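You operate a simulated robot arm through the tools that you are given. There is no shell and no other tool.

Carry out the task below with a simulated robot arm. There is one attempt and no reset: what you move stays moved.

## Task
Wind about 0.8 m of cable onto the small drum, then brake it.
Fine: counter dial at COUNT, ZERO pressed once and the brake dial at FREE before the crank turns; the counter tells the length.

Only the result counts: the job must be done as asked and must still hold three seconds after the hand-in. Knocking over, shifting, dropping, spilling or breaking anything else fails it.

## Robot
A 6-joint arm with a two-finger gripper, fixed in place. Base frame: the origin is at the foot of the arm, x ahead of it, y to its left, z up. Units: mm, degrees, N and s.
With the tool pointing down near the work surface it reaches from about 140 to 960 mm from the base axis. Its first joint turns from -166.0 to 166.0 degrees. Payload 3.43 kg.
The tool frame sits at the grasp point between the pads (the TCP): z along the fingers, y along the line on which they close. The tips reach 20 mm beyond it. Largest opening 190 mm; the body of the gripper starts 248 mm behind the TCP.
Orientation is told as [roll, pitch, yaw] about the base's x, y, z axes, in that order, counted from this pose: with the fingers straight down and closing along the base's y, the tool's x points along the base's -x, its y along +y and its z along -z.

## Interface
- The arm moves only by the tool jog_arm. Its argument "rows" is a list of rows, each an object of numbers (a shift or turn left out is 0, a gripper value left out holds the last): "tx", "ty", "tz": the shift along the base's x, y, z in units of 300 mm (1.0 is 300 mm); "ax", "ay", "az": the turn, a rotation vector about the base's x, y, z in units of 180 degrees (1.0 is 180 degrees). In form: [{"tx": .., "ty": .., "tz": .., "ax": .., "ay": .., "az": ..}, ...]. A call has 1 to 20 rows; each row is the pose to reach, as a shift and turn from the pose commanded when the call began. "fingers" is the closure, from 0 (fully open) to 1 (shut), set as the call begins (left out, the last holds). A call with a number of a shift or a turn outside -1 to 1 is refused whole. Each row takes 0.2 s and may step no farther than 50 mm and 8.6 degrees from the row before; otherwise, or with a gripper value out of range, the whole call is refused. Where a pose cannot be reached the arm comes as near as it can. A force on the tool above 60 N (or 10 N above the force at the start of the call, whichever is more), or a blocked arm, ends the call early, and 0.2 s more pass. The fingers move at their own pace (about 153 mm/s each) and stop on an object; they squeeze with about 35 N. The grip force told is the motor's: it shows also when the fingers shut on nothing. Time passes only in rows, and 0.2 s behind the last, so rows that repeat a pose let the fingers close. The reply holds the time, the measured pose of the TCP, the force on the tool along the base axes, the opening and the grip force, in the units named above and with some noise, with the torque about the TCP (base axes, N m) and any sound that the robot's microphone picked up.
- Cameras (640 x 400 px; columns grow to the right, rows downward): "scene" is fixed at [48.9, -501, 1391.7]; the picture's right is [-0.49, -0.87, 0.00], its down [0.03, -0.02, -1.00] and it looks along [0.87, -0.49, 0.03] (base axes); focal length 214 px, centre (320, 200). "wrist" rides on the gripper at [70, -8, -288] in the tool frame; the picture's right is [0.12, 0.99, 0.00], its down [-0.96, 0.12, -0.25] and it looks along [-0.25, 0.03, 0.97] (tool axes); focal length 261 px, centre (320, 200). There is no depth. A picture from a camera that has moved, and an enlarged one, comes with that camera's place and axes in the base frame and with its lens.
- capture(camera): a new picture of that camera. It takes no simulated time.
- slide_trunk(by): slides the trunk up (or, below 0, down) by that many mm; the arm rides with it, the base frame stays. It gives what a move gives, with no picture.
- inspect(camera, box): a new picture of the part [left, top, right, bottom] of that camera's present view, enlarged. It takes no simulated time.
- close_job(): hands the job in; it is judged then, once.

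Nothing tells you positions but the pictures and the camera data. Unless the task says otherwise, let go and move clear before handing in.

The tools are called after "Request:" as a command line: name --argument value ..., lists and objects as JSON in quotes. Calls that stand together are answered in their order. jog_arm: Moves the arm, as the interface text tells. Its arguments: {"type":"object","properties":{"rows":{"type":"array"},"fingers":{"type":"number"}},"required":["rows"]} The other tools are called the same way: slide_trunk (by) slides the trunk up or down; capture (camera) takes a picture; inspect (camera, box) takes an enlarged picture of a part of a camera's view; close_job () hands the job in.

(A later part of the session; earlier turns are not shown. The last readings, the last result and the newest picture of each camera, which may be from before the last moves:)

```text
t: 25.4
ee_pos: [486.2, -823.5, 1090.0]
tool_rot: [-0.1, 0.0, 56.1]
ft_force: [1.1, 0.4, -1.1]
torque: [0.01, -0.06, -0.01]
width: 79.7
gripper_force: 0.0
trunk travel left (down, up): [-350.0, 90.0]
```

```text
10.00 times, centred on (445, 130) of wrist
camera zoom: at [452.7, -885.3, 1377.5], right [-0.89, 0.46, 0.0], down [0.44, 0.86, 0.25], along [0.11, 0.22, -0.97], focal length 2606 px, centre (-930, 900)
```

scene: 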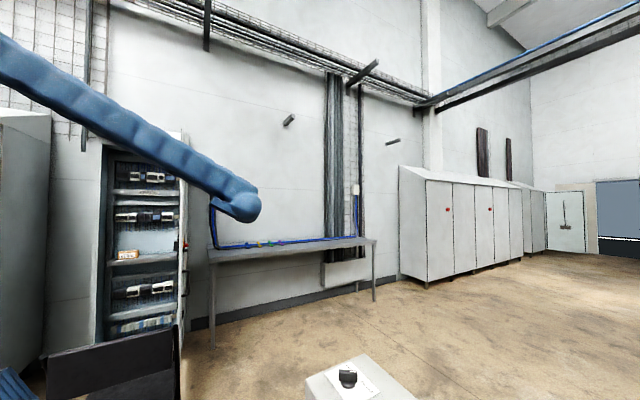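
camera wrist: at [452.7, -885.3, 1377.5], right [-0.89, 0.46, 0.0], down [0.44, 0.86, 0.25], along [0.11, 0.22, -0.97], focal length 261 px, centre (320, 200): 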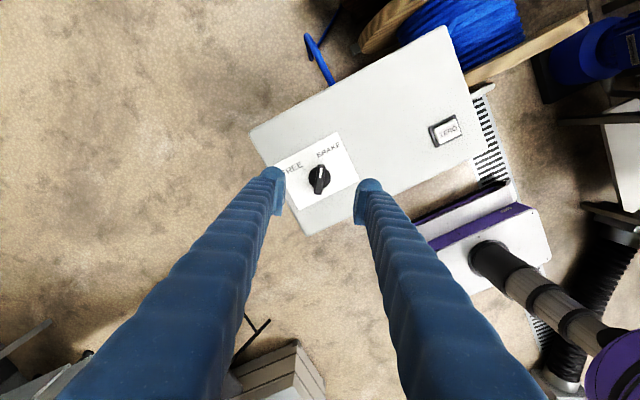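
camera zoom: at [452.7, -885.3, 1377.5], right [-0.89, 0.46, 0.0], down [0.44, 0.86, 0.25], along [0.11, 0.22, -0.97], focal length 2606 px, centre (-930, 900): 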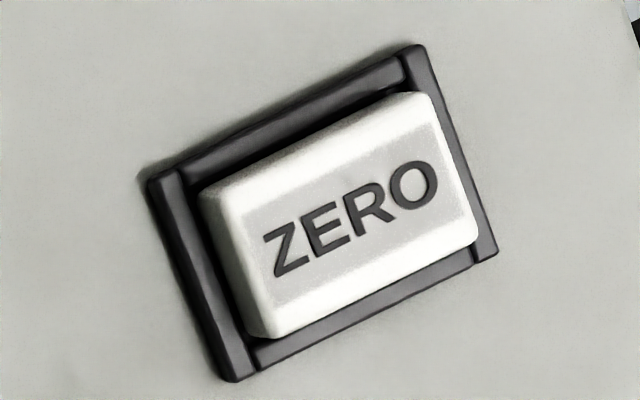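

The dial sits exactly on the tool axis with the bar parallel to the pads. I descend to straddle it.

Request:
jog_arm --rows '[{"tz": -0.12}, {"tz": -0.22}, {"tz": -0.28}, {"tz": -0.31}, {"tz": -0.315}]'

Request:
inspect --camera "wrist" --box '[250, 140, 390, 230]'

```text
t: 26.6
ee_pos: [486.5, -823.6, 995.2]
tool_rot: [0.0, -0.1, 55.8]
ft_force: [-0.6, -0.3, 0.0]
torque: [-0.04, 0.01, 0.01]
width: 80.1
gripper_force: 0.0
trunk travel left (down, up): [-350.0, 90.0]
```

```text
4.44 times, centred on (320, 185) of wrist
camera zoom: at [453.7, -886.0, 1283.1], right [-0.89, 0.46, 0.0], down [0.44, 0.86, 0.25], along [0.11, 0.22, -0.97], focal length 1158 px, centre (320, 267)
```

zoom: 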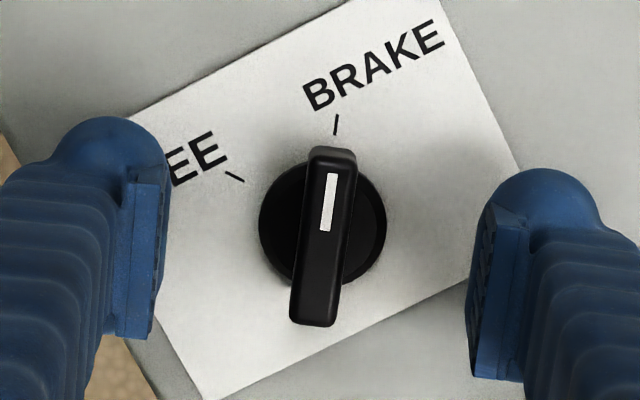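

Request:
jog_arm --rows '[{"tz": -0.003}, {"tz": -0.003}, {"tz": -0.003}]' --fingers 1

Request:
inspect --camera "wrist" --box '[250, 140, 390, 230]'

```text
t: 27.4
ee_pos: [485.7, -823.9, 993.6]
tool_rot: [0.0, 0.0, 55.8]
ft_force: [-4.2, 1.6, 0.8]
torque: [-0.04, 0.08, -0.01]
width: 12.4
gripper_force: 45.1
trunk travel left (down, up): [-350.0, 90.0]
```

```text
4.44 times, centred on (320, 185) of wrist
camera zoom: at [453.3, -886.0, 1281.5], right [-0.89, 0.46, 0.0], down [0.44, 0.86, 0.25], along [0.11, 0.22, -0.97], focal length 1158 px, centre (320, 267)
```

zoom: 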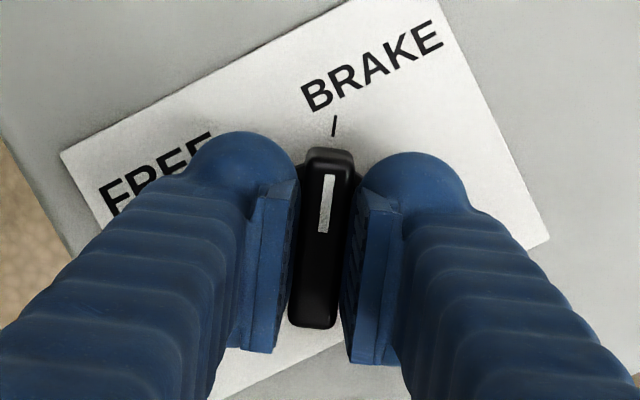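

Bar gripped (12.4 mm). I turn it about the vertical by about 72° counter-clockwise toward FREE.

Request:
jog_arm --rows '[{"az": 0.044}, {"az": 0.088}, {"az": 0.132}, {"az": 0.176}, {"az": 0.22}, {"az": 0.264}, {"az": 0.308}, {"az": 0.352}, {"az": 0.394}, {"az": 0.394}]'

Request:
inspect --camera "wrist" --box '[250, 140, 390, 230]'

```text
t: 29.2
ee_pos: [484.2, -822.9, 993.9]
tool_rot: [2.1, 0.5, 113.6]
ft_force: [-17.4, -5.5, -0.4]
torque: [-0.81, 0.02, 0.03]
width: 12.1
gripper_force: 45.2
out of reach, approached as far as the arm can: row 8, 9
trunk travel left (down, up): [-350.0, 90.0]
stopped in row 9: the force on the tool passed its limit at 63 N (the readings are from after the stop); the commanded pose is now the measured one
```

```text
4.44 times, centred on (320, 185) of wrist
camera zoom: at [529.2, -877.1, 1281.3], right [-0.86, -0.51, 0.04], down [-0.48, 0.84, 0.24], along [-0.16, 0.19, -0.97], focal length 1158 px, centre (320, 267)
```

zoom: 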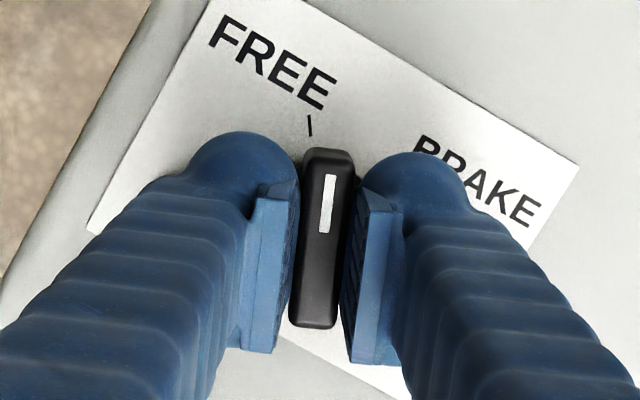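

The wrist hit its joint limit at yaw ≈114–117°, with the dial about 14° short of FREE. I release, raise and straighten the tool, then I'll re-grip from the opposite yaw (-52°).

Request:
jog_arm --rows '[{}, {}, {"ax": 0.0, "tz": 0.0}]' --fingers 0.58

Request:
jog_arm --rows '[{"tz": 0.06}, {"tz": 0.16}, {"tz": 0.3, "ax": 0.004, "ay": -0.005}, {"tz": 0.33, "ax": 0.0072, "ay": -0.0096}, {"tz": 0.33, "ax": 0.0072, "ay": -0.0096}]'

Request:
inspect --camera "wrist" --box '[250, 130, 390, 220]'

```text
t: 30.0
ee_pos: [488.4, -822.0, 994.2]
tool_rot: [1.9, 0.5, 113.6]
ft_force: [-0.1, 0.3, -0.2]
torque: [0.01, -0.02, -0.03]
width: 79.7
gripper_force: 0.1
trunk travel left (down, up): [-350.0, 90.0]
```

```text
t: 31.2
ee_pos: [496.9, -818.1, 1095.1]
tool_rot: [0.5, 0.0, 112.7]
ft_force: [-0.3, -0.1, 1.0]
torque: [0.03, -0.05, 0.02]
width: 79.7
gripper_force: 0.2
out of reach, approached as far as the arm can: row 3, 4, 5
trunk travel left (down, up): [-350.0, 90.0]
```

```text
4.44 times, centred on (320, 175) of wrist
camera zoom: at [534.2, -876.3, 1382.1], right [-0.87, -0.49, 0.01], down [-0.47, 0.84, 0.25], along [-0.13, 0.21, -0.97], focal length 1158 px, centre (320, 311)
```

zoom: 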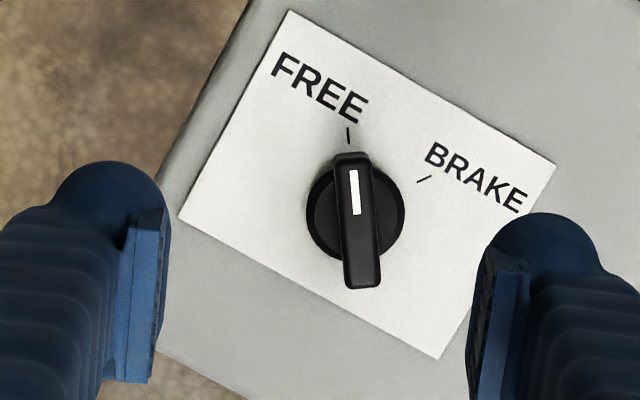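

After release the dial snapped cleanly onto the FREE tick. Now I swing to the +y side with the tool at yaw -90° (fingers closing along x) for viewing the display and then the crank.

Request:
jog_arm --rows '[{"tx": -0.027, "ty": 0.05, "tz": 0.015, "az": -0.047}, {"tx": -0.054, "ty": 0.1, "tz": 0.03, "az": -0.094}, {"tx": -0.081, "ty": 0.15, "tz": 0.045, "az": -0.141}, {"tx": -0.108, "ty": 0.2, "tz": 0.06, "az": -0.188}, {"tx": -0.135, "ty": 0.25, "tz": 0.075, "az": -0.235}, {"tx": -0.162, "ty": 0.3, "tz": 0.09, "az": -0.282}, {"tx": -0.189, "ty": 0.35, "tz": 0.105, "az": -0.329}, {"tx": -0.216, "ty": 0.4, "tz": 0.12, "az": -0.376}, {"tx": -0.243, "ty": 0.45, "tz": 0.135, "az": -0.423}, {"tx": -0.27, "ty": 0.5, "tz": 0.15, "az": -0.47}, {"tx": -0.297, "ty": 0.55, "tz": 0.165, "az": -0.517}, {"tx": -0.324, "ty": 0.6, "tz": 0.18, "az": -0.564}]'

Request:
jog_arm --rows '[{"az": -0.047}, {"az": -0.094}, {"az": -0.141}, {"az": -0.188}, {"az": -0.235}, {"az": -0.282}, {"az": -0.329}, {"az": -0.376}, {"az": -0.423}, {"az": -0.47}, {"az": -0.517}, {"az": -0.564}, {"az": -0.567}]'

Request:
capture --camera "wrist"

```text
t: 33.8
ee_pos: [398.0, -634.0, 1150.1]
tool_rot: [-0.2, 0.0, 12.0]
ft_force: [0.0, -0.2, -0.1]
torque: [-0.03, 0.0, 0.03]
width: 80.0
gripper_force: 0.0
trunk travel left (down, up): [-350.0, 90.0]
```

```text
t: 36.6
ee_pos: [398.3, -637.3, 1147.7]
tool_rot: [-0.2, 0.1, -89.9]
ft_force: [0.2, -0.6, -0.1]
torque: [0.0, -0.01, 0.0]
width: 80.0
gripper_force: 0.0
trunk travel left (down, up): [-350.0, 90.0]
```

```text
taken
camera wrist: at [390.0, -565.7, 1435.2], right [0.99, 0.12, 0.0], down [0.12, -0.96, 0.25], along [0.03, -0.25, -0.97], focal length 261 px, centre (320, 200)
```

wrist: 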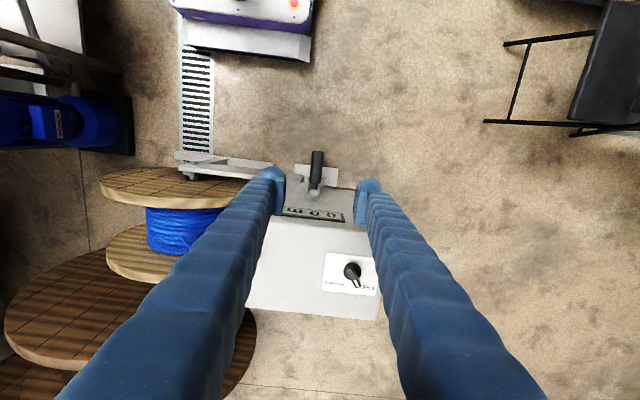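

The display now seems to read 0.0 m. I zoom to verify it and the crank.

Request:
inspect --camera "wrist" --box '[270, 140, 370, 225]'

Request:
inspect --camera "wrist" --box '[315, 245, 385, 300]'

Request:
jog_arm --rows '[{"ty": 0.08, "tz": -0.1, "ax": -0.045}, {"ty": 0.16, "tz": -0.2, "ax": -0.09}, {"ty": 0.24, "tz": -0.3, "ax": -0.135}, {"ty": 0.32, "tz": -0.4, "ax": -0.18}, {"ty": 0.4, "tz": -0.5, "ax": -0.225}, {"ty": 0.48, "tz": -0.6, "ax": -0.27}, {"ty": 0.52, "tz": -0.66, "ax": -0.3}]'

Request:
capture --camera "wrist"

```text
4.71 times, centred on (320, 182) of wrist
camera zoom: at [390.0, -565.7, 1435.2], right [0.99, 0.12, 0.0], down [0.12, -0.96, 0.25], along [0.03, -0.25, -0.97], focal length 1227 px, centre (320, 282)
```

zoom: 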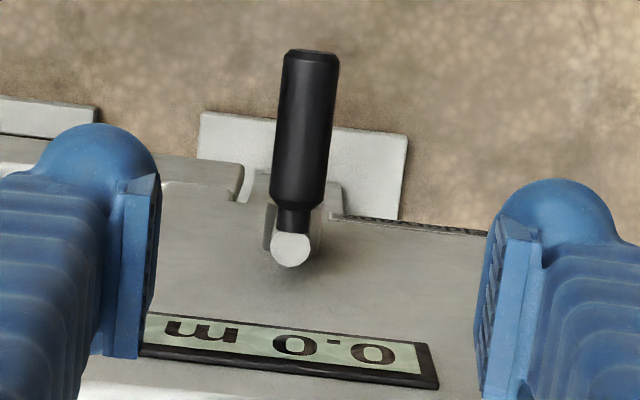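

```text
7.27 times, centred on (350, 272) of wrist
camera zoom: at [390.0, -565.7, 1435.2], right [0.99, 0.12, 0.0], down [0.12, -0.96, 0.25], along [0.03, -0.25, -0.97], focal length 1896 px, centre (102, -327)
```

zoom: 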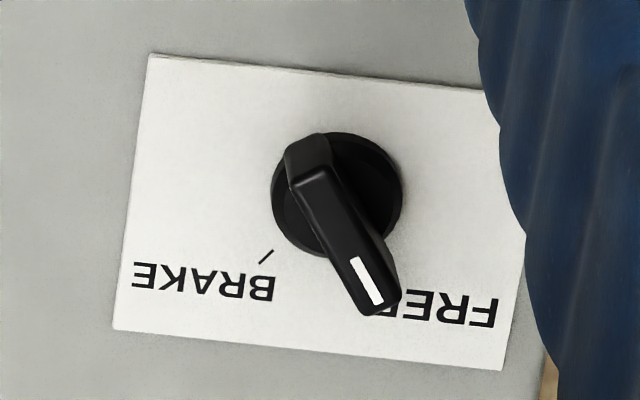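

```text
t: 38.2
ee_pos: [474.4, -515.2, 1012.2]
tool_rot: [-8.1, -50.5, -85.7]
ft_force: [-0.1, -0.2, -0.1]
torque: [-0.02, 0.0, 0.02]
width: 79.8
gripper_force: 0.0
out of reach, approached as far as the arm can: row 5, 6, 7
trunk travel left (down, up): [-350.0, 90.0]
```

```text
taken
camera wrist: at [486.4, -246.7, 1140.2], right [0.98, 0.04, -0.18], down [0.18, -0.42, 0.89], along [-0.04, -0.91, -0.42], focal length 261 px, centre (320, 200)
```

wrist: 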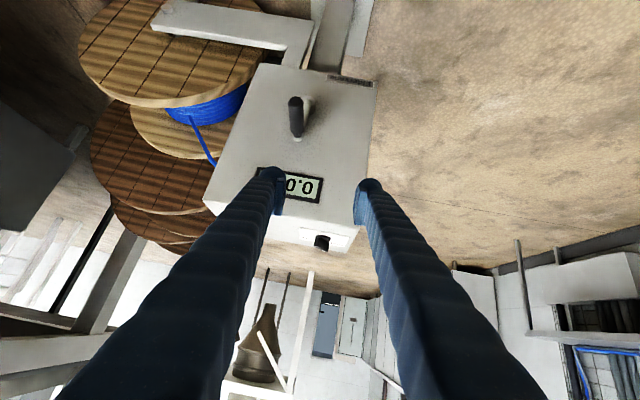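

Display confirmed at 0.0 m, brake at FREE. The view from the front shows the crank; I zoom to find its hub.

Request:
inspect --camera "wrist" --box '[265, 80, 345, 150]'

Request:
inspect --camera "wrist" --box '[200, 55, 390, 255]'

```text
5.71 times, centred on (305, 115) of wrist
camera zoom: at [486.4, -246.7, 1140.2], right [0.98, 0.04, -0.18], down [0.18, -0.42, 0.89], along [-0.04, -0.91, -0.42], focal length 1489 px, centre (406, 686)
```

zoom: 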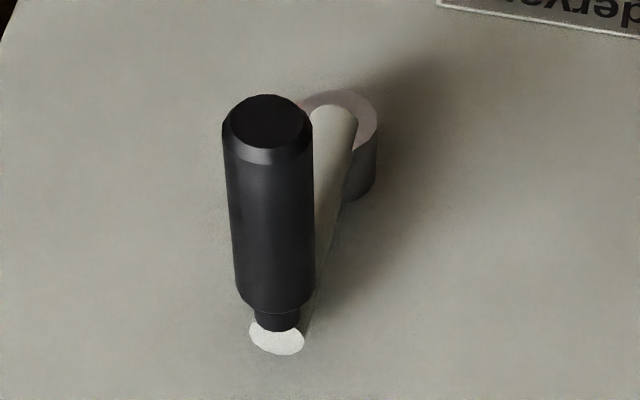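

```text
2.00 times, centred on (295, 155) of wrist
camera zoom: at [486.4, -246.7, 1140.2], right [0.98, 0.04, -0.18], down [0.18, -0.42, 0.89], along [-0.04, -0.91, -0.42], focal length 521 px, centre (370, 290)
```

zoom: 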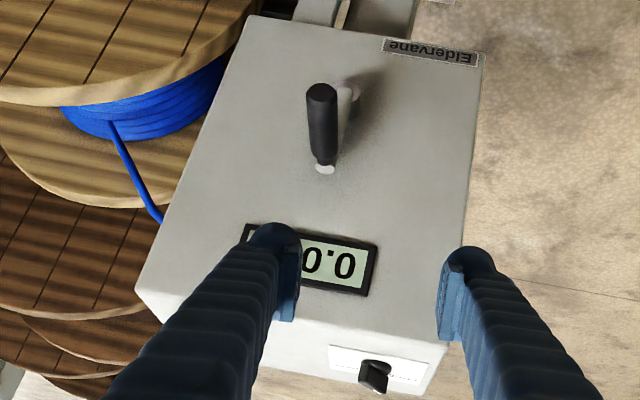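

Crank pivot is about (392, z≈682), radius ≈111 mm, handle straight up at z≈794 spanning y≈-690…-603. I return the tool to vertical at yaw -90° above the handle.

Request:
jog_arm --rows '[{"tx": -0.039, "ty": -0.063, "tz": -0.025, "ax": 0.0402, "ay": -0.0045, "az": -0.0004}, {"tx": -0.078, "ty": -0.126, "tz": -0.05, "ax": 0.0804, "ay": -0.009, "az": -0.0007}, {"tx": -0.117, "ty": -0.189, "tz": -0.075, "ax": 0.1206, "ay": -0.0135, "az": -0.0011}, {"tx": -0.156, "ty": -0.252, "tz": -0.1, "ax": 0.1608, "ay": -0.018, "az": -0.0014}, {"tx": -0.195, "ty": -0.315, "tz": -0.125, "ax": 0.201, "ay": -0.0225, "az": -0.0018}, {"tx": -0.234, "ty": -0.378, "tz": -0.15, "ax": 0.2412, "ay": -0.027, "az": -0.0021}, {"tx": -0.275, "ty": -0.443, "tz": -0.173, "ax": 0.2814, "ay": -0.0315, "az": -0.0025}, {"tx": -0.275, "ty": -0.443, "tz": -0.173, "ax": 0.2814, "ay": -0.0315, "az": -0.0025}]'

Request:
capture --camera "wrist"

```text
t: 40.0
ee_pos: [392.8, -648.5, 954.9]
tool_rot: [-0.2, 0.1, -90.2]
ft_force: [0.6, -0.2, -0.2]
torque: [0.04, 0.03, 0.0]
width: 79.8
gripper_force: 0.0
trunk travel left (down, up): [-350.0, 90.0]
```

```text
taken
camera wrist: at [383.6, -577.4, 1243.3], right [0.99, 0.11, 0.0], down [0.11, -0.96, 0.24], along [0.03, -0.24, -0.97], focal length 261 px, centre (320, 200)
```

wrist: 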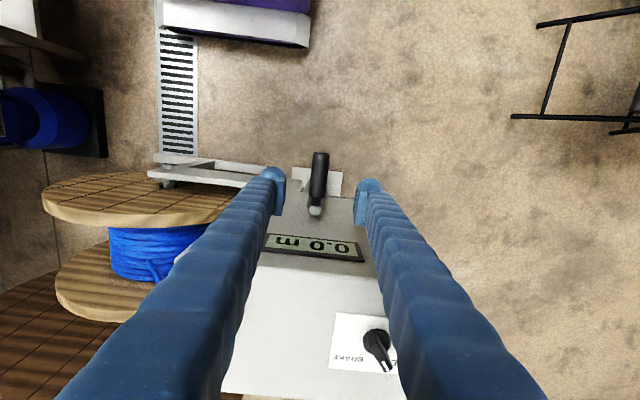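

Request:
inspect --camera "wrist" --box '[270, 140, 370, 225]'

```text
4.71 times, centred on (320, 182) of wrist
camera zoom: at [383.6, -577.4, 1243.3], right [0.99, 0.11, 0.0], down [0.11, -0.96, 0.24], along [0.03, -0.24, -0.97], focal length 1227 px, centre (320, 282)
```

zoom: 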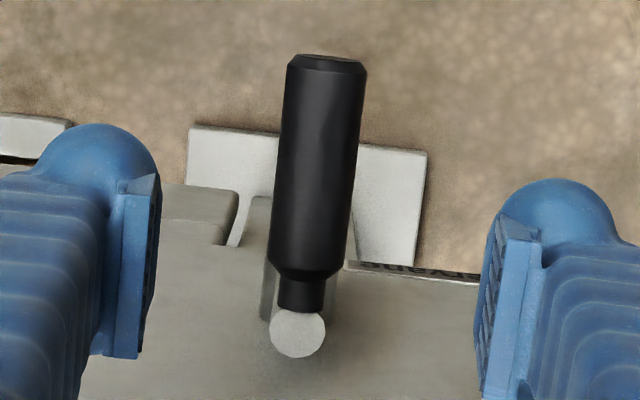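

Handle axis is at x≈391.5 right under the tool. I descend to z≈794 with the fingers straddling it, then close.

Request:
jog_arm --rows '[{"tz": -0.14}, {"tz": -0.28}, {"tz": -0.42}, {"tz": -0.51}, {"tz": -0.538}, {"tz": -0.538}]'

Request:
inspect --camera "wrist" --box '[250, 130, 390, 240]'

```text
t: 41.4
ee_pos: [394.2, -646.0, 795.1]
tool_rot: [0.0, 0.0, -90.2]
ft_force: [-0.7, -0.7, -0.1]
torque: [0.01, 0.01, 0.0]
width: 79.8
gripper_force: 0.1
trunk travel left (down, up): [-350.0, 90.0]
```

```text
3.64 times, centred on (320, 185) of wrist
camera zoom: at [386.7, -575.1, 1082.6], right [0.99, 0.12, 0.0], down [0.11, -0.96, 0.25], along [0.03, -0.24, -0.97], focal length 948 px, centre (320, 254)
```

zoom: 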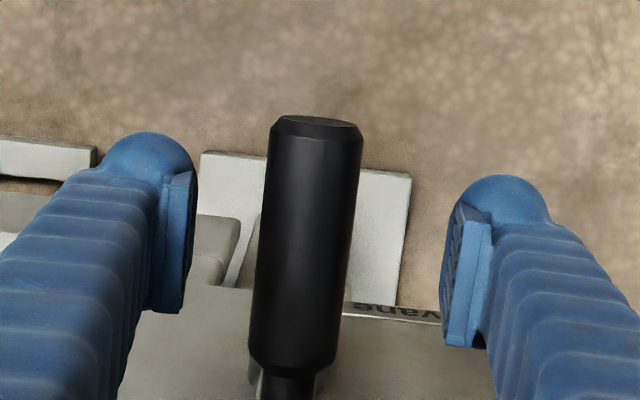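

Request:
jog_arm --rows '[{"tx": -0.008}, {"tx": -0.008}, {"tx": -0.008}]' --fingers 1

Request:
inspect --camera "wrist" --box '[220, 130, 420, 400]'

```text
t: 42.2
ee_pos: [391.9, -645.0, 794.5]
tool_rot: [-0.1, 0.1, -90.2]
ft_force: [-4.2, 1.7, 1.1]
torque: [0.13, 0.17, 1.17]
width: 28.2
gripper_force: 45.3
trunk travel left (down, up): [-350.0, 90.0]
```

```text
1.48 times, centred on (320, 265) of wrist
camera zoom: at [383.4, -575.3, 1082.4], right [0.99, 0.12, 0.0], down [0.11, -0.96, 0.24], along [0.03, -0.24, -0.97], focal length 386 px, centre (320, 104)
```

zoom: 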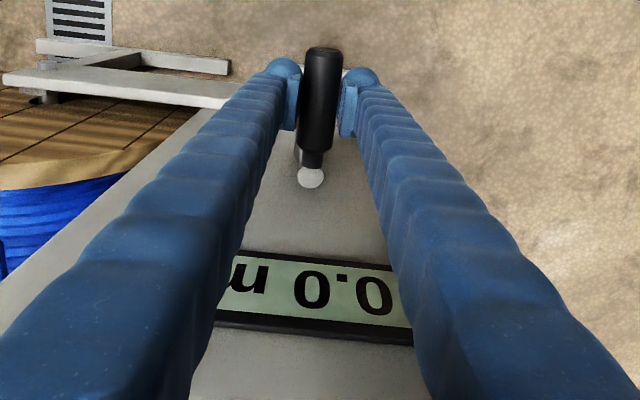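

Handle gripped (28 mm), display readable as 0.0 m. I start turning slowly clockwise (top toward -x) by 20° and check the forces.

Request:
jog_arm --rows '[{"tx": -0.0322, "tz": -0.0014}, {"tx": -0.0643, "tz": -0.0056}, {"tx": -0.0958, "tz": -0.0126}, {"tx": -0.1265, "tz": -0.0223}]'

Request:
capture --camera "wrist"

```text
t: 43.2
ee_pos: [349.5, -645.9, 787.7]
tool_rot: [-0.1, 0.1, -90.1]
ft_force: [-10.2, -1.2, 12.2]
torque: [-0.81, -0.54, 1.05]
width: 28.1
gripper_force: 44.7
trunk travel left (down, up): [-350.0, 90.0]
```

```text
taken
camera wrist: at [341.6, -575.7, 1075.4], right [0.99, 0.12, 0.0], down [0.11, -0.96, 0.25], along [0.03, -0.24, -0.97], focal length 261 px, centre (320, 200)
```

wrist: 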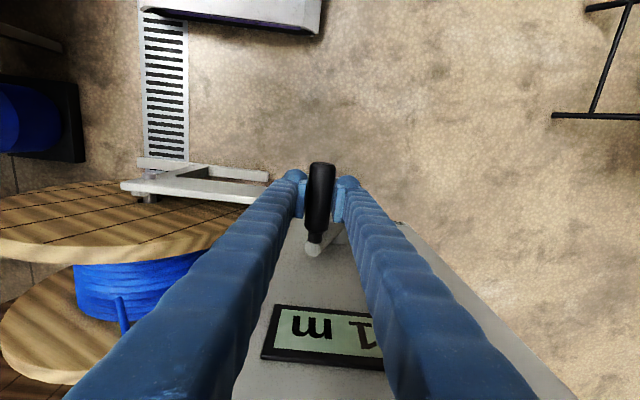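

Display already changed to ".1 m"; part is hidden. I zoom in to check the sign.

Request:
inspect --camera "wrist" --box '[250, 290, 420, 400]'

Request:
inspect --camera "wrist" --box '[0, 160, 260, 360]'

```text
3.64 times, centred on (335, 345) of wrist
camera zoom: at [341.6, -575.7, 1075.4], right [0.99, 0.12, 0.0], down [0.11, -0.96, 0.25], along [0.03, -0.24, -0.97], focal length 948 px, centre (266, -327)
```

zoom: 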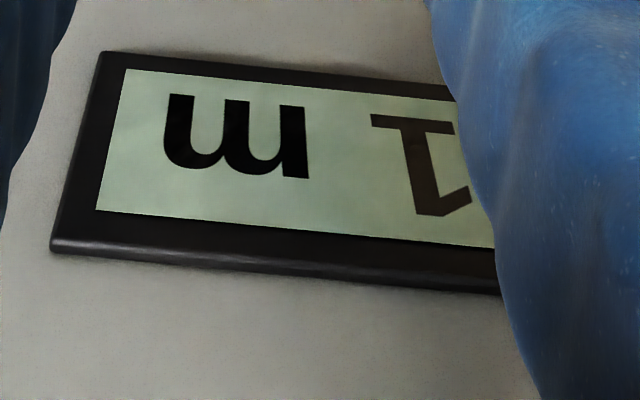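

```text
2.00 times, centred on (130, 260) of wrist
camera zoom: at [341.6, -575.7, 1075.4], right [0.99, 0.12, 0.0], down [0.11, -0.96, 0.25], along [0.03, -0.24, -0.97], focal length 521 px, centre (700, 80)
```

zoom: 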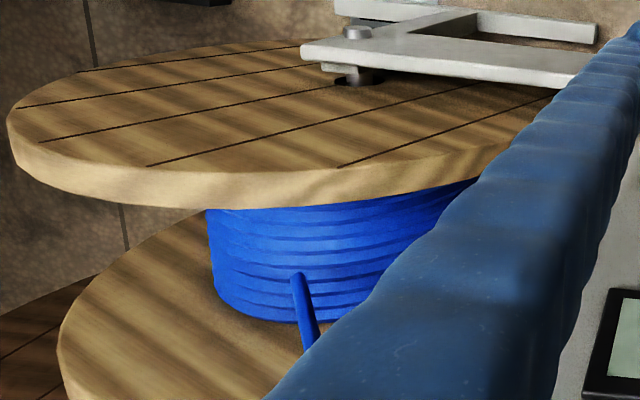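

I can't see the leading digits from here, so I release, rise and read the full display (also checking the crank stays put).

Request:
jog_arm --rows '[{}, {}, {"tz": 0.1}, {"tz": 0.25, "tx": 0.05}, {"tz": 0.4, "tx": 0.15}, {"tz": 0.4, "tx": 0.2}]' --fingers 0.58

Request:
capture --camera "wrist"

```text
refused: row 5 steps farther than a row can; nothing moved
```

```text
taken
camera wrist: at [341.6, -575.7, 1075.4], right [0.99, 0.12, 0.0], down [0.11, -0.96, 0.25], along [0.03, -0.24, -0.97], focal length 261 px, centre (320, 200)
```

wrist: 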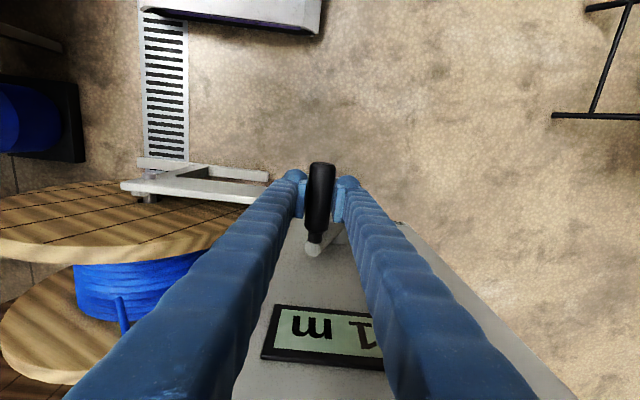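

Refused for step length, nothing moved; I repeat with smaller steps: release, rise, and look.

Request:
jog_arm --rows '[{}, {}, {"tz": 0.1}, {"tz": 0.24}, {"tz": 0.36, "tx": 0.06}, {"tz": 0.4, "tx": 0.15}, {"tz": 0.4, "tx": 0.2}, {"tz": 0.4, "tx": 0.2}]' --fingers 0.58

Request:
capture --camera "wrist"

Request:
inspect --camera "wrist" --box '[240, 140, 400, 280]'

```text
t: 45.0
ee_pos: [409.7, -648.1, 906.4]
tool_rot: [-0.2, 0.1, -90.1]
ft_force: [-0.8, 0.7, -0.9]
torque: [0.0, 0.0, 0.0]
width: 79.6
gripper_force: 0.1
trunk travel left (down, up): [-350.0, 90.0]
```

```text
taken
camera wrist: at [402.5, -577.0, 1194.2], right [0.99, 0.12, 0.0], down [0.11, -0.96, 0.25], along [0.03, -0.24, -0.97], focal length 261 px, centre (320, 200)
```

wrist: 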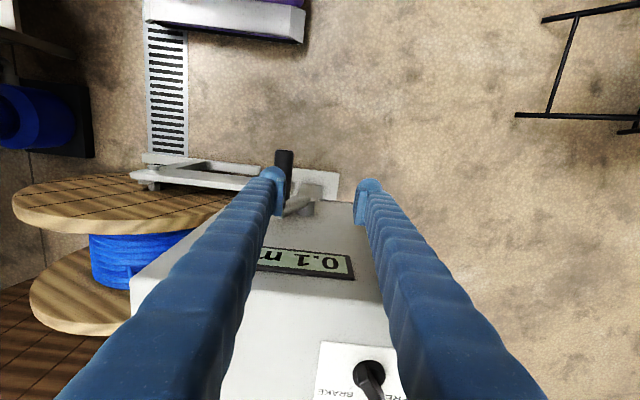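

```text
2.86 times, centred on (320, 210) of wrist
camera zoom: at [402.5, -577.0, 1194.2], right [0.99, 0.12, 0.0], down [0.11, -0.96, 0.25], along [0.03, -0.24, -0.97], focal length 745 px, centre (320, 171)
```

zoom: 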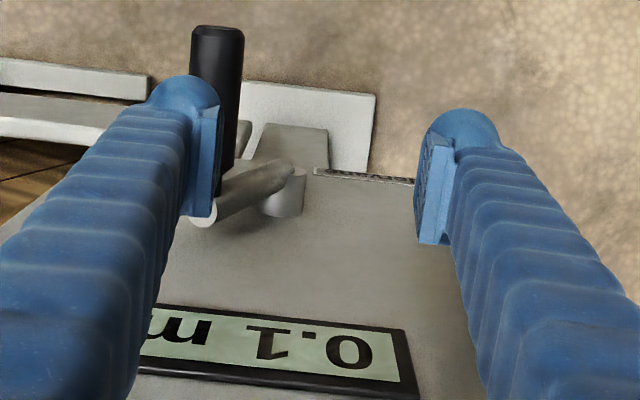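

The display shows +0.1 m, so clockwise counts up. To be sure that also means winding on, I record the drum flange's plank orientation now for comparison after the next turn.

Request:
inspect --camera "wrist" --box '[0, 150, 250, 340]'

Request:
inspect --camera "wrist" --box '[245, 130, 345, 215]'

```text
2.11 times, centred on (125, 245) of wrist
camera zoom: at [402.5, -577.0, 1194.2], right [0.99, 0.12, 0.0], down [0.11, -0.96, 0.25], along [0.03, -0.24, -0.97], focal length 549 px, centre (730, 105)
```

zoom: 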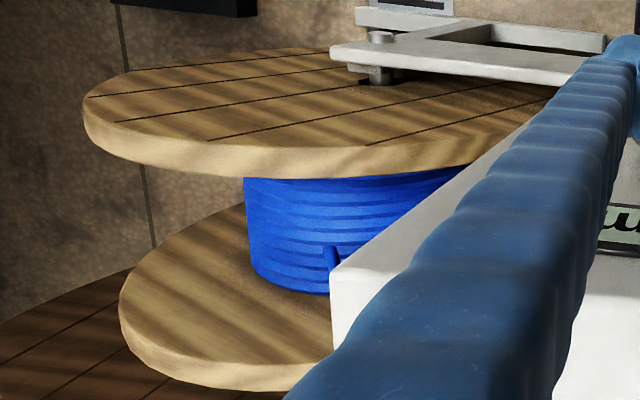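

```text
4.71 times, centred on (295, 172) of wrist
camera zoom: at [402.5, -577.0, 1194.2], right [0.99, 0.12, 0.0], down [0.11, -0.96, 0.25], along [0.03, -0.24, -0.97], focal length 1227 px, centre (438, 329)
```

zoom: 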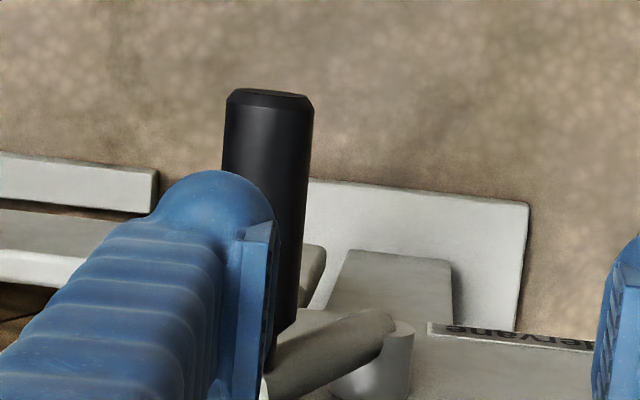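

Planks at θ=22° lean 22° with the top toward -x (they were upright at the start), so the drum turns 1:1 with the crank in the winding-on sense; clockwise is right. I re-grip the handle at about x≈350.5, z≈786.

Request:
jog_arm --rows '[{"tx": -0.1}, {"tx": -0.2}, {"tx": -0.2, "tz": -0.14}, {"tx": -0.2, "tz": -0.28}, {"tx": -0.2, "tz": -0.37}, {"tx": -0.2, "tz": -0.4}, {"tx": -0.2, "tz": -0.4}]'

Request:
inspect --camera "wrist" --box '[250, 130, 390, 240]'

```text
t: 46.6
ee_pos: [349.9, -645.5, 788.1]
tool_rot: [0.0, 0.1, -90.2]
ft_force: [-0.7, 0.0, 0.0]
torque: [0.01, -0.02, -0.01]
width: 79.8
gripper_force: 0.1
trunk travel left (down, up): [-350.0, 90.0]
```

```text
3.64 times, centred on (320, 185) of wrist
camera zoom: at [343.7, -574.5, 1075.0], right [0.99, 0.12, 0.0], down [0.11, -0.96, 0.25], along [0.03, -0.24, -0.97], focal length 948 px, centre (320, 254)
```

zoom: 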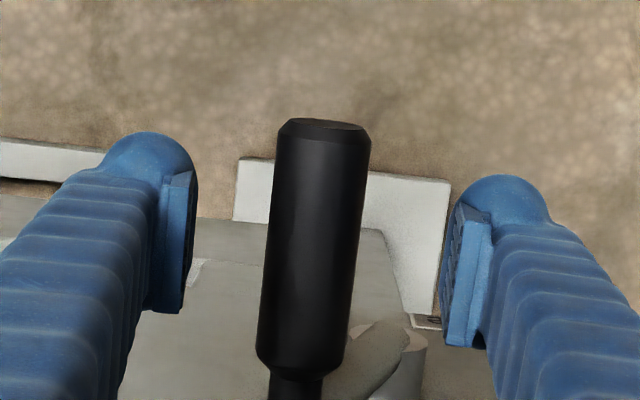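

Request:
jog_arm --rows '[{"tx": -0.007, "tz": -0.0027}, {"tx": -0.007, "tz": -0.0027}, {"tx": -0.007, "tz": -0.0027}, {"tx": -0.023, "tz": -0.0097}, {"tx": -0.0517, "tz": -0.0247}, {"tx": -0.079, "tz": -0.042}, {"tx": -0.1047, "tz": -0.0617}, {"tx": -0.1283, "tz": -0.0833}, {"tx": -0.15, "tz": -0.1073}]' --fingers 1

Request:
capture --camera "wrist"

```text
t: 48.6
ee_pos: [302.1, -645.7, 753.4]
tool_rot: [-0.1, 0.3, -90.3]
ft_force: [-26.5, -7.7, 7.7]
torque: [0.66, 0.48, 0.97]
width: 26.9
gripper_force: 44.7
trunk travel left (down, up): [-350.0, 90.0]
```

```text
taken
camera wrist: at [294.6, -575.4, 1041.2], right [0.99, 0.11, 0.0], down [0.11, -0.96, 0.24], along [0.03, -0.24, -0.97], focal length 261 px, centre (320, 200)
```

wrist: 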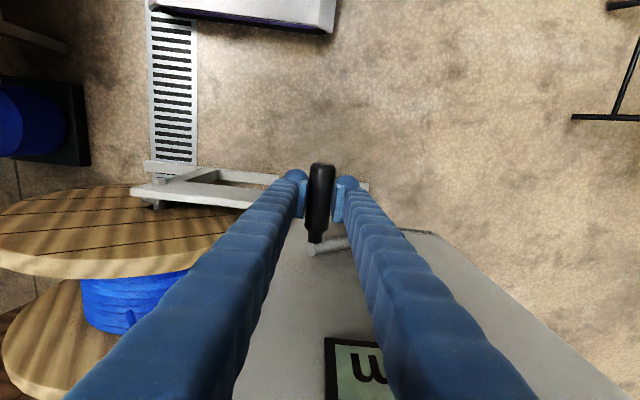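

Request:
inspect --camera "wrist" --box '[270, 150, 390, 260]'

```text
3.64 times, centred on (330, 205) of wrist
camera zoom: at [294.6, -575.4, 1041.2], right [0.99, 0.11, 0.0], down [0.11, -0.96, 0.24], along [0.03, -0.24, -0.97], focal length 948 px, centre (284, 182)
```

zoom: 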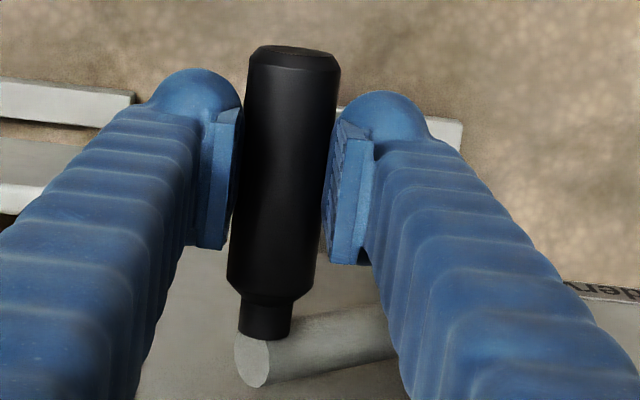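

Forces show the handle's circle is slightly wider than I command; I adjust the model (centre x≈390.5, z≈681.5, R≈114) and go on to 75°.

Request:
jog_arm --rows '[{"tx": -0.032, "tz": -0.0263}, {"tx": -0.0497, "tz": -0.0543}, {"tx": -0.065, "tz": -0.0837}, {"tx": -0.0777, "tz": -0.1143}, {"tx": -0.0877, "tz": -0.146}]'

Request:
capture --camera "wrist"

```text
t: 49.8
ee_pos: [280.5, -648.8, 710.2]
tool_rot: [-0.1, 0.1, -90.1]
ft_force: [-0.5, -0.6, 0.1]
torque: [0.09, 0.01, 0.04]
width: 0.0
gripper_force: 34.1
trunk travel left (down, up): [-350.0, 90.0]
```

```text
taken
camera wrist: at [271.3, -578.0, 998.2], right [0.99, 0.12, 0.0], down [0.11, -0.96, 0.25], along [0.03, -0.24, -0.97], focal length 261 px, centre (320, 200)
```

wrist: 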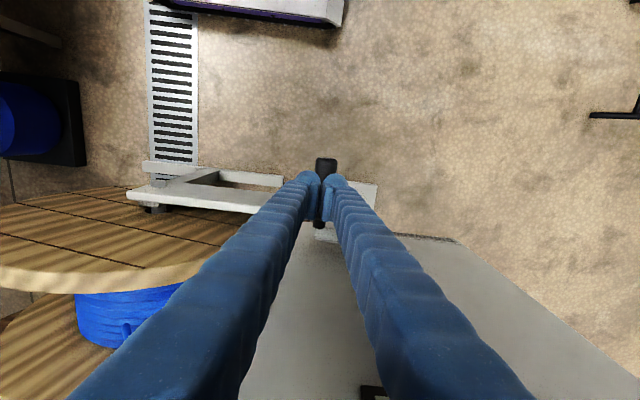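

The fingers slipped off the handle (width 0); the handle is just under the closed fingertips. I zoom in to see where it is before doing anything.

Request:
inspect --camera "wrist" --box '[270, 140, 370, 240]'

Request:
inspect --camera "wrist" --box '[0, 140, 270, 360]'

```text
4.00 times, centred on (320, 190) of wrist
camera zoom: at [271.3, -578.0, 998.2], right [0.99, 0.12, 0.0], down [0.11, -0.96, 0.25], along [0.03, -0.24, -0.97], focal length 1043 px, centre (320, 240)
```

zoom: 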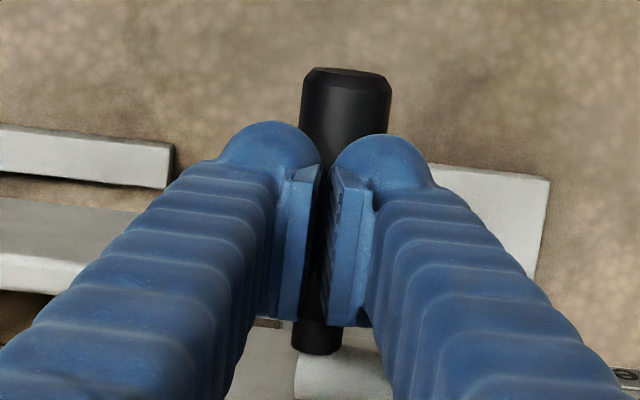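

```text
1.82 times, centred on (135, 250) of wrist
camera zoom: at [271.3, -578.0, 998.2], right [0.99, 0.12, 0.0], down [0.11, -0.96, 0.25], along [0.03, -0.24, -0.97], focal length 474 px, centre (656, 109)
```

zoom: 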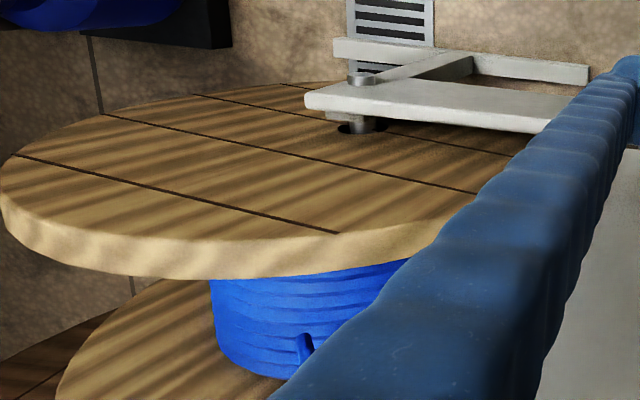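

The crank is now at about 100° (the squeeze pushed it on), the drum planks agree (101°). I rise to read the display.

Request:
jog_arm --rows '[{"tz": 0.1}, {"tz": 0.25}, {"tz": 0.4}, {"tz": 0.55}, {"tz": 0.65, "tx": 0.1}, {"tz": 0.68, "tx": 0.25}, {"tz": 0.68, "tx": 0.4}, {"tz": 0.68, "tx": 0.45}, {"tz": 0.68, "tx": 0.45}]' --fingers 0.5

Request:
capture --camera "wrist"

Request:
inspect --camera "wrist" --box '[240, 140, 400, 280]'

```text
t: 51.8
ee_pos: [415.5, -645.7, 916.6]
tool_rot: [-0.1, 0.1, -90.2]
ft_force: [-0.3, 0.0, -1.6]
torque: [0.0, -0.05, 0.03]
width: 94.7
gripper_force: 0.2
trunk travel left (down, up): [-350.0, 90.0]
```

```text
taken
camera wrist: at [408.4, -575.7, 1204.0], right [0.99, 0.12, 0.0], down [0.11, -0.96, 0.25], along [0.03, -0.24, -0.97], focal length 261 px, centre (320, 200)
```

wrist: 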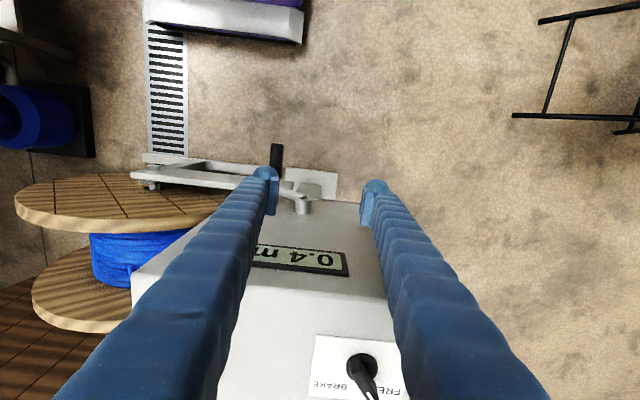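

```text
2.86 times, centred on (320, 210) of wrist
camera zoom: at [408.4, -575.7, 1204.0], right [0.99, 0.12, 0.0], down [0.11, -0.96, 0.25], along [0.03, -0.24, -0.97], focal length 745 px, centre (320, 171)
```

zoom: 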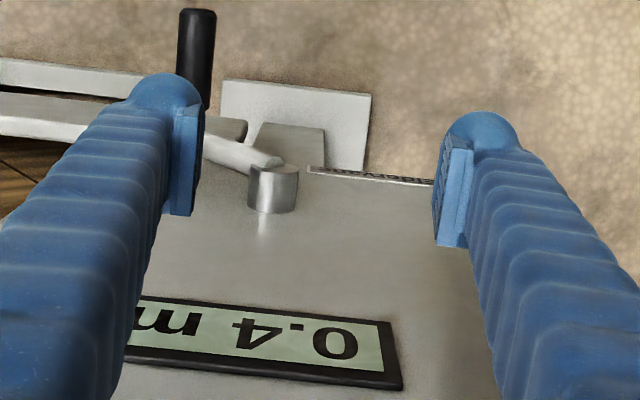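

Display reads 0.4 m, but the handle seems to have moved further (≈136°?), so the drum may coast. I check the drum and crank angle, then let a little time pass and compare.

Request:
inspect --camera "wrist" --box '[0, 150, 250, 340]'

Request:
jog_arm --rows '[{}, {}, {}, {}]'

Request:
inspect --camera "wrist" --box '[0, 150, 250, 340]'

Request:
inspect --camera "wrist" --box '[240, 130, 360, 280]'

```text
2.11 times, centred on (125, 245) of wrist
camera zoom: at [408.4, -575.7, 1204.0], right [0.99, 0.12, 0.0], down [0.11, -0.96, 0.25], along [0.03, -0.24, -0.97], focal length 549 px, centre (730, 105)
```

zoom: 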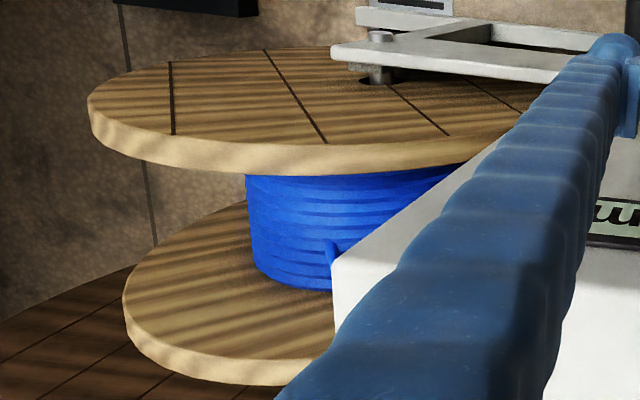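

```text
t: 52.8
ee_pos: [416.4, -646.2, 916.4]
tool_rot: [-0.2, 0.1, -90.1]
ft_force: [-0.5, -0.2, -0.8]
torque: [0.0, 0.0, 0.0]
width: 94.9
gripper_force: 0.0
trunk travel left (down, up): [-350.0, 90.0]
```

```text
2.11 times, centred on (125, 245) of wrist
camera zoom: at [408.0, -575.7, 1204.1], right [0.99, 0.12, 0.0], down [0.11, -0.96, 0.25], along [0.03, -0.24, -0.97], focal length 549 px, centre (730, 105)
```

zoom: 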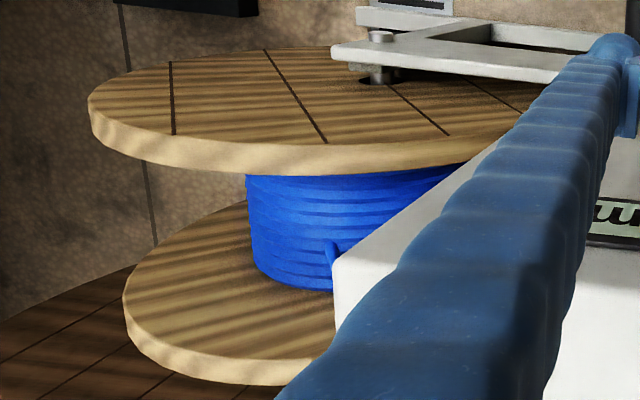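

```text
2.67 times, centred on (300, 205) of wrist
camera zoom: at [408.0, -575.7, 1204.1], right [0.99, 0.12, 0.0], down [0.11, -0.96, 0.25], along [0.03, -0.24, -0.97], focal length 695 px, centre (373, 187)
```

zoom: 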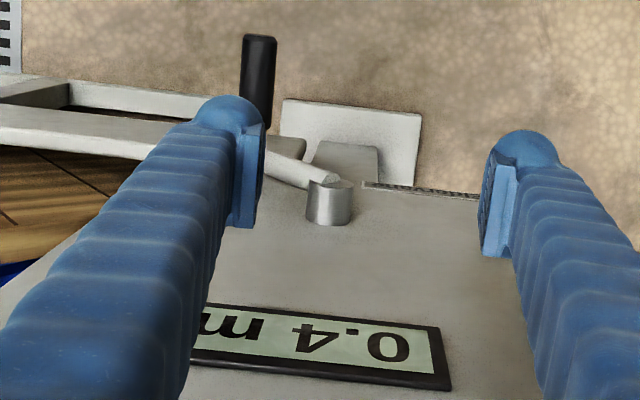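

The drum is at rest at ≈136° with 0.4 m shown, so it coasts after fast moves; wrap radius ≈0.167 m per rad → 0.8 m at ≈274°. I'll continue much more slowly, first positioning above the handle at x≈314.

Request:
jog_arm --rows '[{"tx": -0.12}, {"tx": -0.24}, {"tx": -0.339}, {"tx": -0.339, "tz": -0.15}, {"tx": -0.339, "tz": -0.3}, {"tx": -0.339, "tz": -0.45}, {"tx": -0.339, "tz": -0.6}, {"tx": -0.339, "tz": -0.6}]'

Request:
capture --camera "wrist"

Request:
inspect --camera "wrist" --box '[250, 130, 390, 240]'

```text
t: 54.6
ee_pos: [315.4, -652.6, 737.5]
tool_rot: [-0.2, 0.1, -90.1]
ft_force: [-0.2, 0.3, 0.0]
torque: [0.05, -0.01, 0.0]
width: 95.2
gripper_force: 0.0
trunk travel left (down, up): [-350.0, 90.0]
```

```text
taken
camera wrist: at [307.9, -581.9, 1025.0], right [0.99, 0.12, 0.0], down [0.11, -0.96, 0.25], along [0.03, -0.24, -0.97], focal length 261 px, centre (320, 200)
```

wrist: 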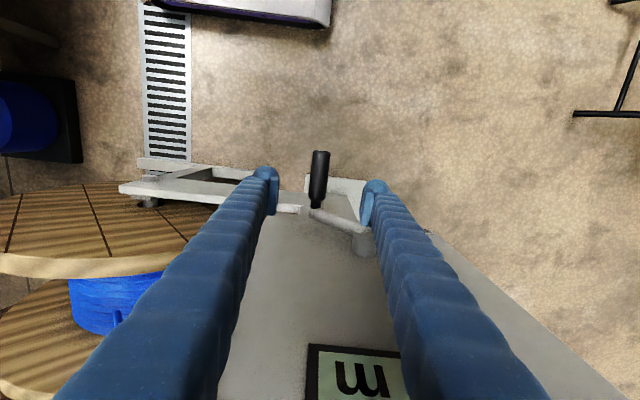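

```text
3.64 times, centred on (320, 185) of wrist
camera zoom: at [307.9, -581.9, 1025.0], right [0.99, 0.12, 0.0], down [0.11, -0.96, 0.25], along [0.03, -0.24, -0.97], focal length 948 px, centre (320, 254)
```

zoom: 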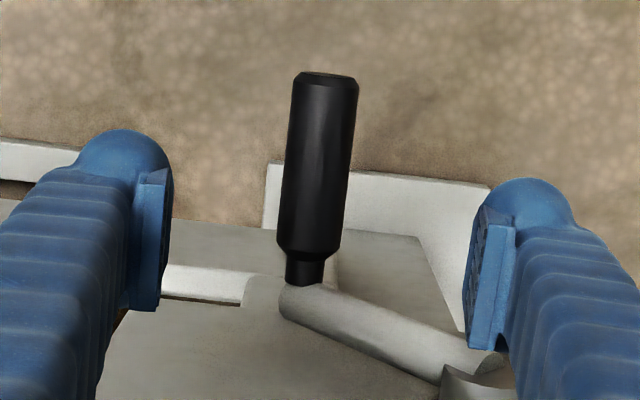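

Request:
jog_arm --rows '[{"tz": -0.13, "ty": 0.01, "tx": -0.002}, {"tz": -0.26, "ty": 0.01, "tx": -0.002}, {"tz": -0.38, "ty": 0.01, "tx": -0.002}, {"tz": -0.44, "ty": 0.01, "tx": -0.002}, {"tz": -0.4483, "ty": 0.01, "tx": -0.002}, {"tz": -0.4483, "ty": 0.01, "tx": -0.002}]'

Request:
inspect --camera "wrist" --box '[250, 130, 390, 240]'

```text
t: 56.0
ee_pos: [312.3, -644.9, 599.4]
tool_rot: [-0.1, 0.1, -90.3]
ft_force: [-0.4, 0.8, -0.3]
torque: [-0.01, 0.02, 0.0]
width: 95.1
gripper_force: 0.1
trunk travel left (down, up): [-350.0, 90.0]
```

```text
3.64 times, centred on (320, 185) of wrist
camera zoom: at [305.4, -574.5, 887.4], right [0.99, 0.12, 0.0], down [0.11, -0.96, 0.25], along [0.03, -0.24, -0.97], focal length 948 px, centre (320, 254)
```

zoom: 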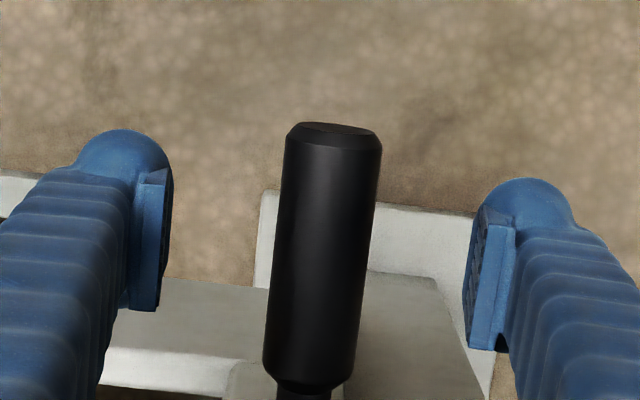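

The earlier width readings (28.2, then 26.9) suggest I was holding the handle with the pads' lower edges, i.e. the handle is ~15 mm lower than assumed (pivot z≈667). I lower 12 mm and close to check the width.

Request:
jog_arm --rows '[{"tz": -0.02}, {"tz": -0.041}, {"tz": -0.041}]'

Request:
jog_arm --rows '[{}, {}, {}]' --fingers 1

Request:
inspect --camera "wrist" --box '[250, 130, 390, 240]'

```text
t: 56.8
ee_pos: [312.2, -643.7, 586.6]
tool_rot: [-0.1, 0.0, -90.2]
ft_force: [0.0, 0.0, -0.1]
torque: [0.01, -0.02, 0.04]
width: 95.0
gripper_force: 0.0
trunk travel left (down, up): [-350.0, 90.0]
```

```text
t: 57.6
ee_pos: [313.9, -643.5, 588.0]
tool_rot: [-0.1, 0.1, -90.1]
ft_force: [10.7, 3.1, 2.5]
torque: [0.05, 0.32, 0.36]
width: 25.8
gripper_force: 44.7
trunk travel left (down, up): [-350.0, 90.0]
```

```text
3.64 times, centred on (320, 185) of wrist
camera zoom: at [305.8, -573.9, 875.1], right [0.99, 0.12, 0.0], down [0.11, -0.96, 0.25], along [0.03, -0.24, -0.97], focal length 948 px, centre (320, 254)
```

zoom: 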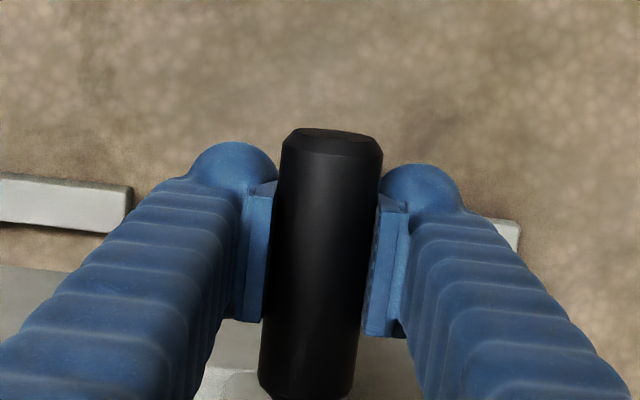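

Width 25.8 mm and the view show the handle now sits above the pad centre, so it is nearer z≈610. I open, raise 20 mm and re-grip.

Request:
jog_arm --rows '[{}, {}, {"tz": 0.035}, {"tz": 0.07}, {"tz": 0.07}]' --fingers 0.65

Request:
inspect --camera "wrist" --box '[250, 130, 390, 240]'

Request:
jog_arm --rows '[{}, {}, {}]' --fingers 1

Request:
inspect --camera "wrist" --box '[250, 130, 390, 240]'

```text
t: 58.8
ee_pos: [311.8, -644.2, 608.9]
tool_rot: [-0.1, 0.0, -90.2]
ft_force: [-0.9, 0.0, 0.0]
torque: [-0.01, 0.01, -0.04]
width: 66.5
gripper_force: 0.0
trunk travel left (down, up): [-350.0, 90.0]
```

```text
3.64 times, centred on (320, 185) of wrist
camera zoom: at [304.1, -574.0, 896.3], right [0.99, 0.12, 0.0], down [0.11, -0.96, 0.25], along [0.03, -0.24, -0.97], focal length 948 px, centre (320, 254)
```

zoom: 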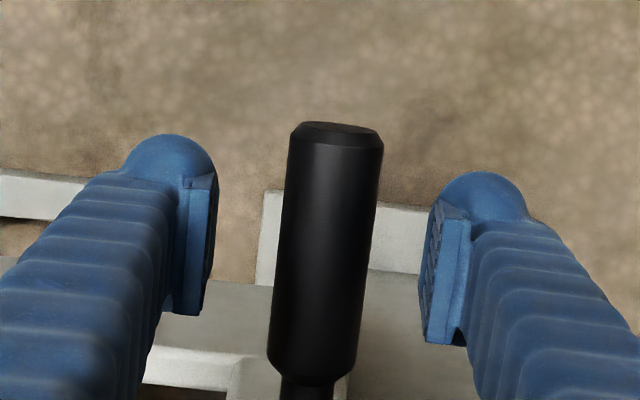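

```text
t: 59.6
ee_pos: [313.1, -645.3, 609.4]
tool_rot: [-0.2, 0.1, -90.0]
ft_force: [16.2, 5.2, 6.2]
torque: [0.34, 0.06, 1.19]
width: 28.4
gripper_force: 45.3
trunk travel left (down, up): [-350.0, 90.0]
```

```text
3.64 times, centred on (320, 185) of wrist
camera zoom: at [305.2, -573.8, 896.7], right [0.99, 0.12, 0.0], down [0.11, -0.96, 0.25], along [0.03, -0.24, -0.97], focal length 948 px, centre (320, 254)
```

zoom: 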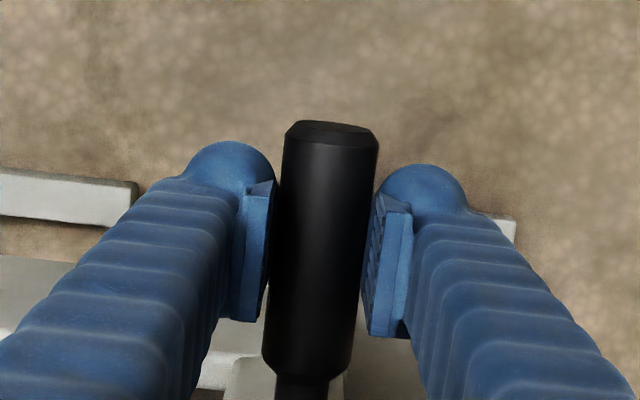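

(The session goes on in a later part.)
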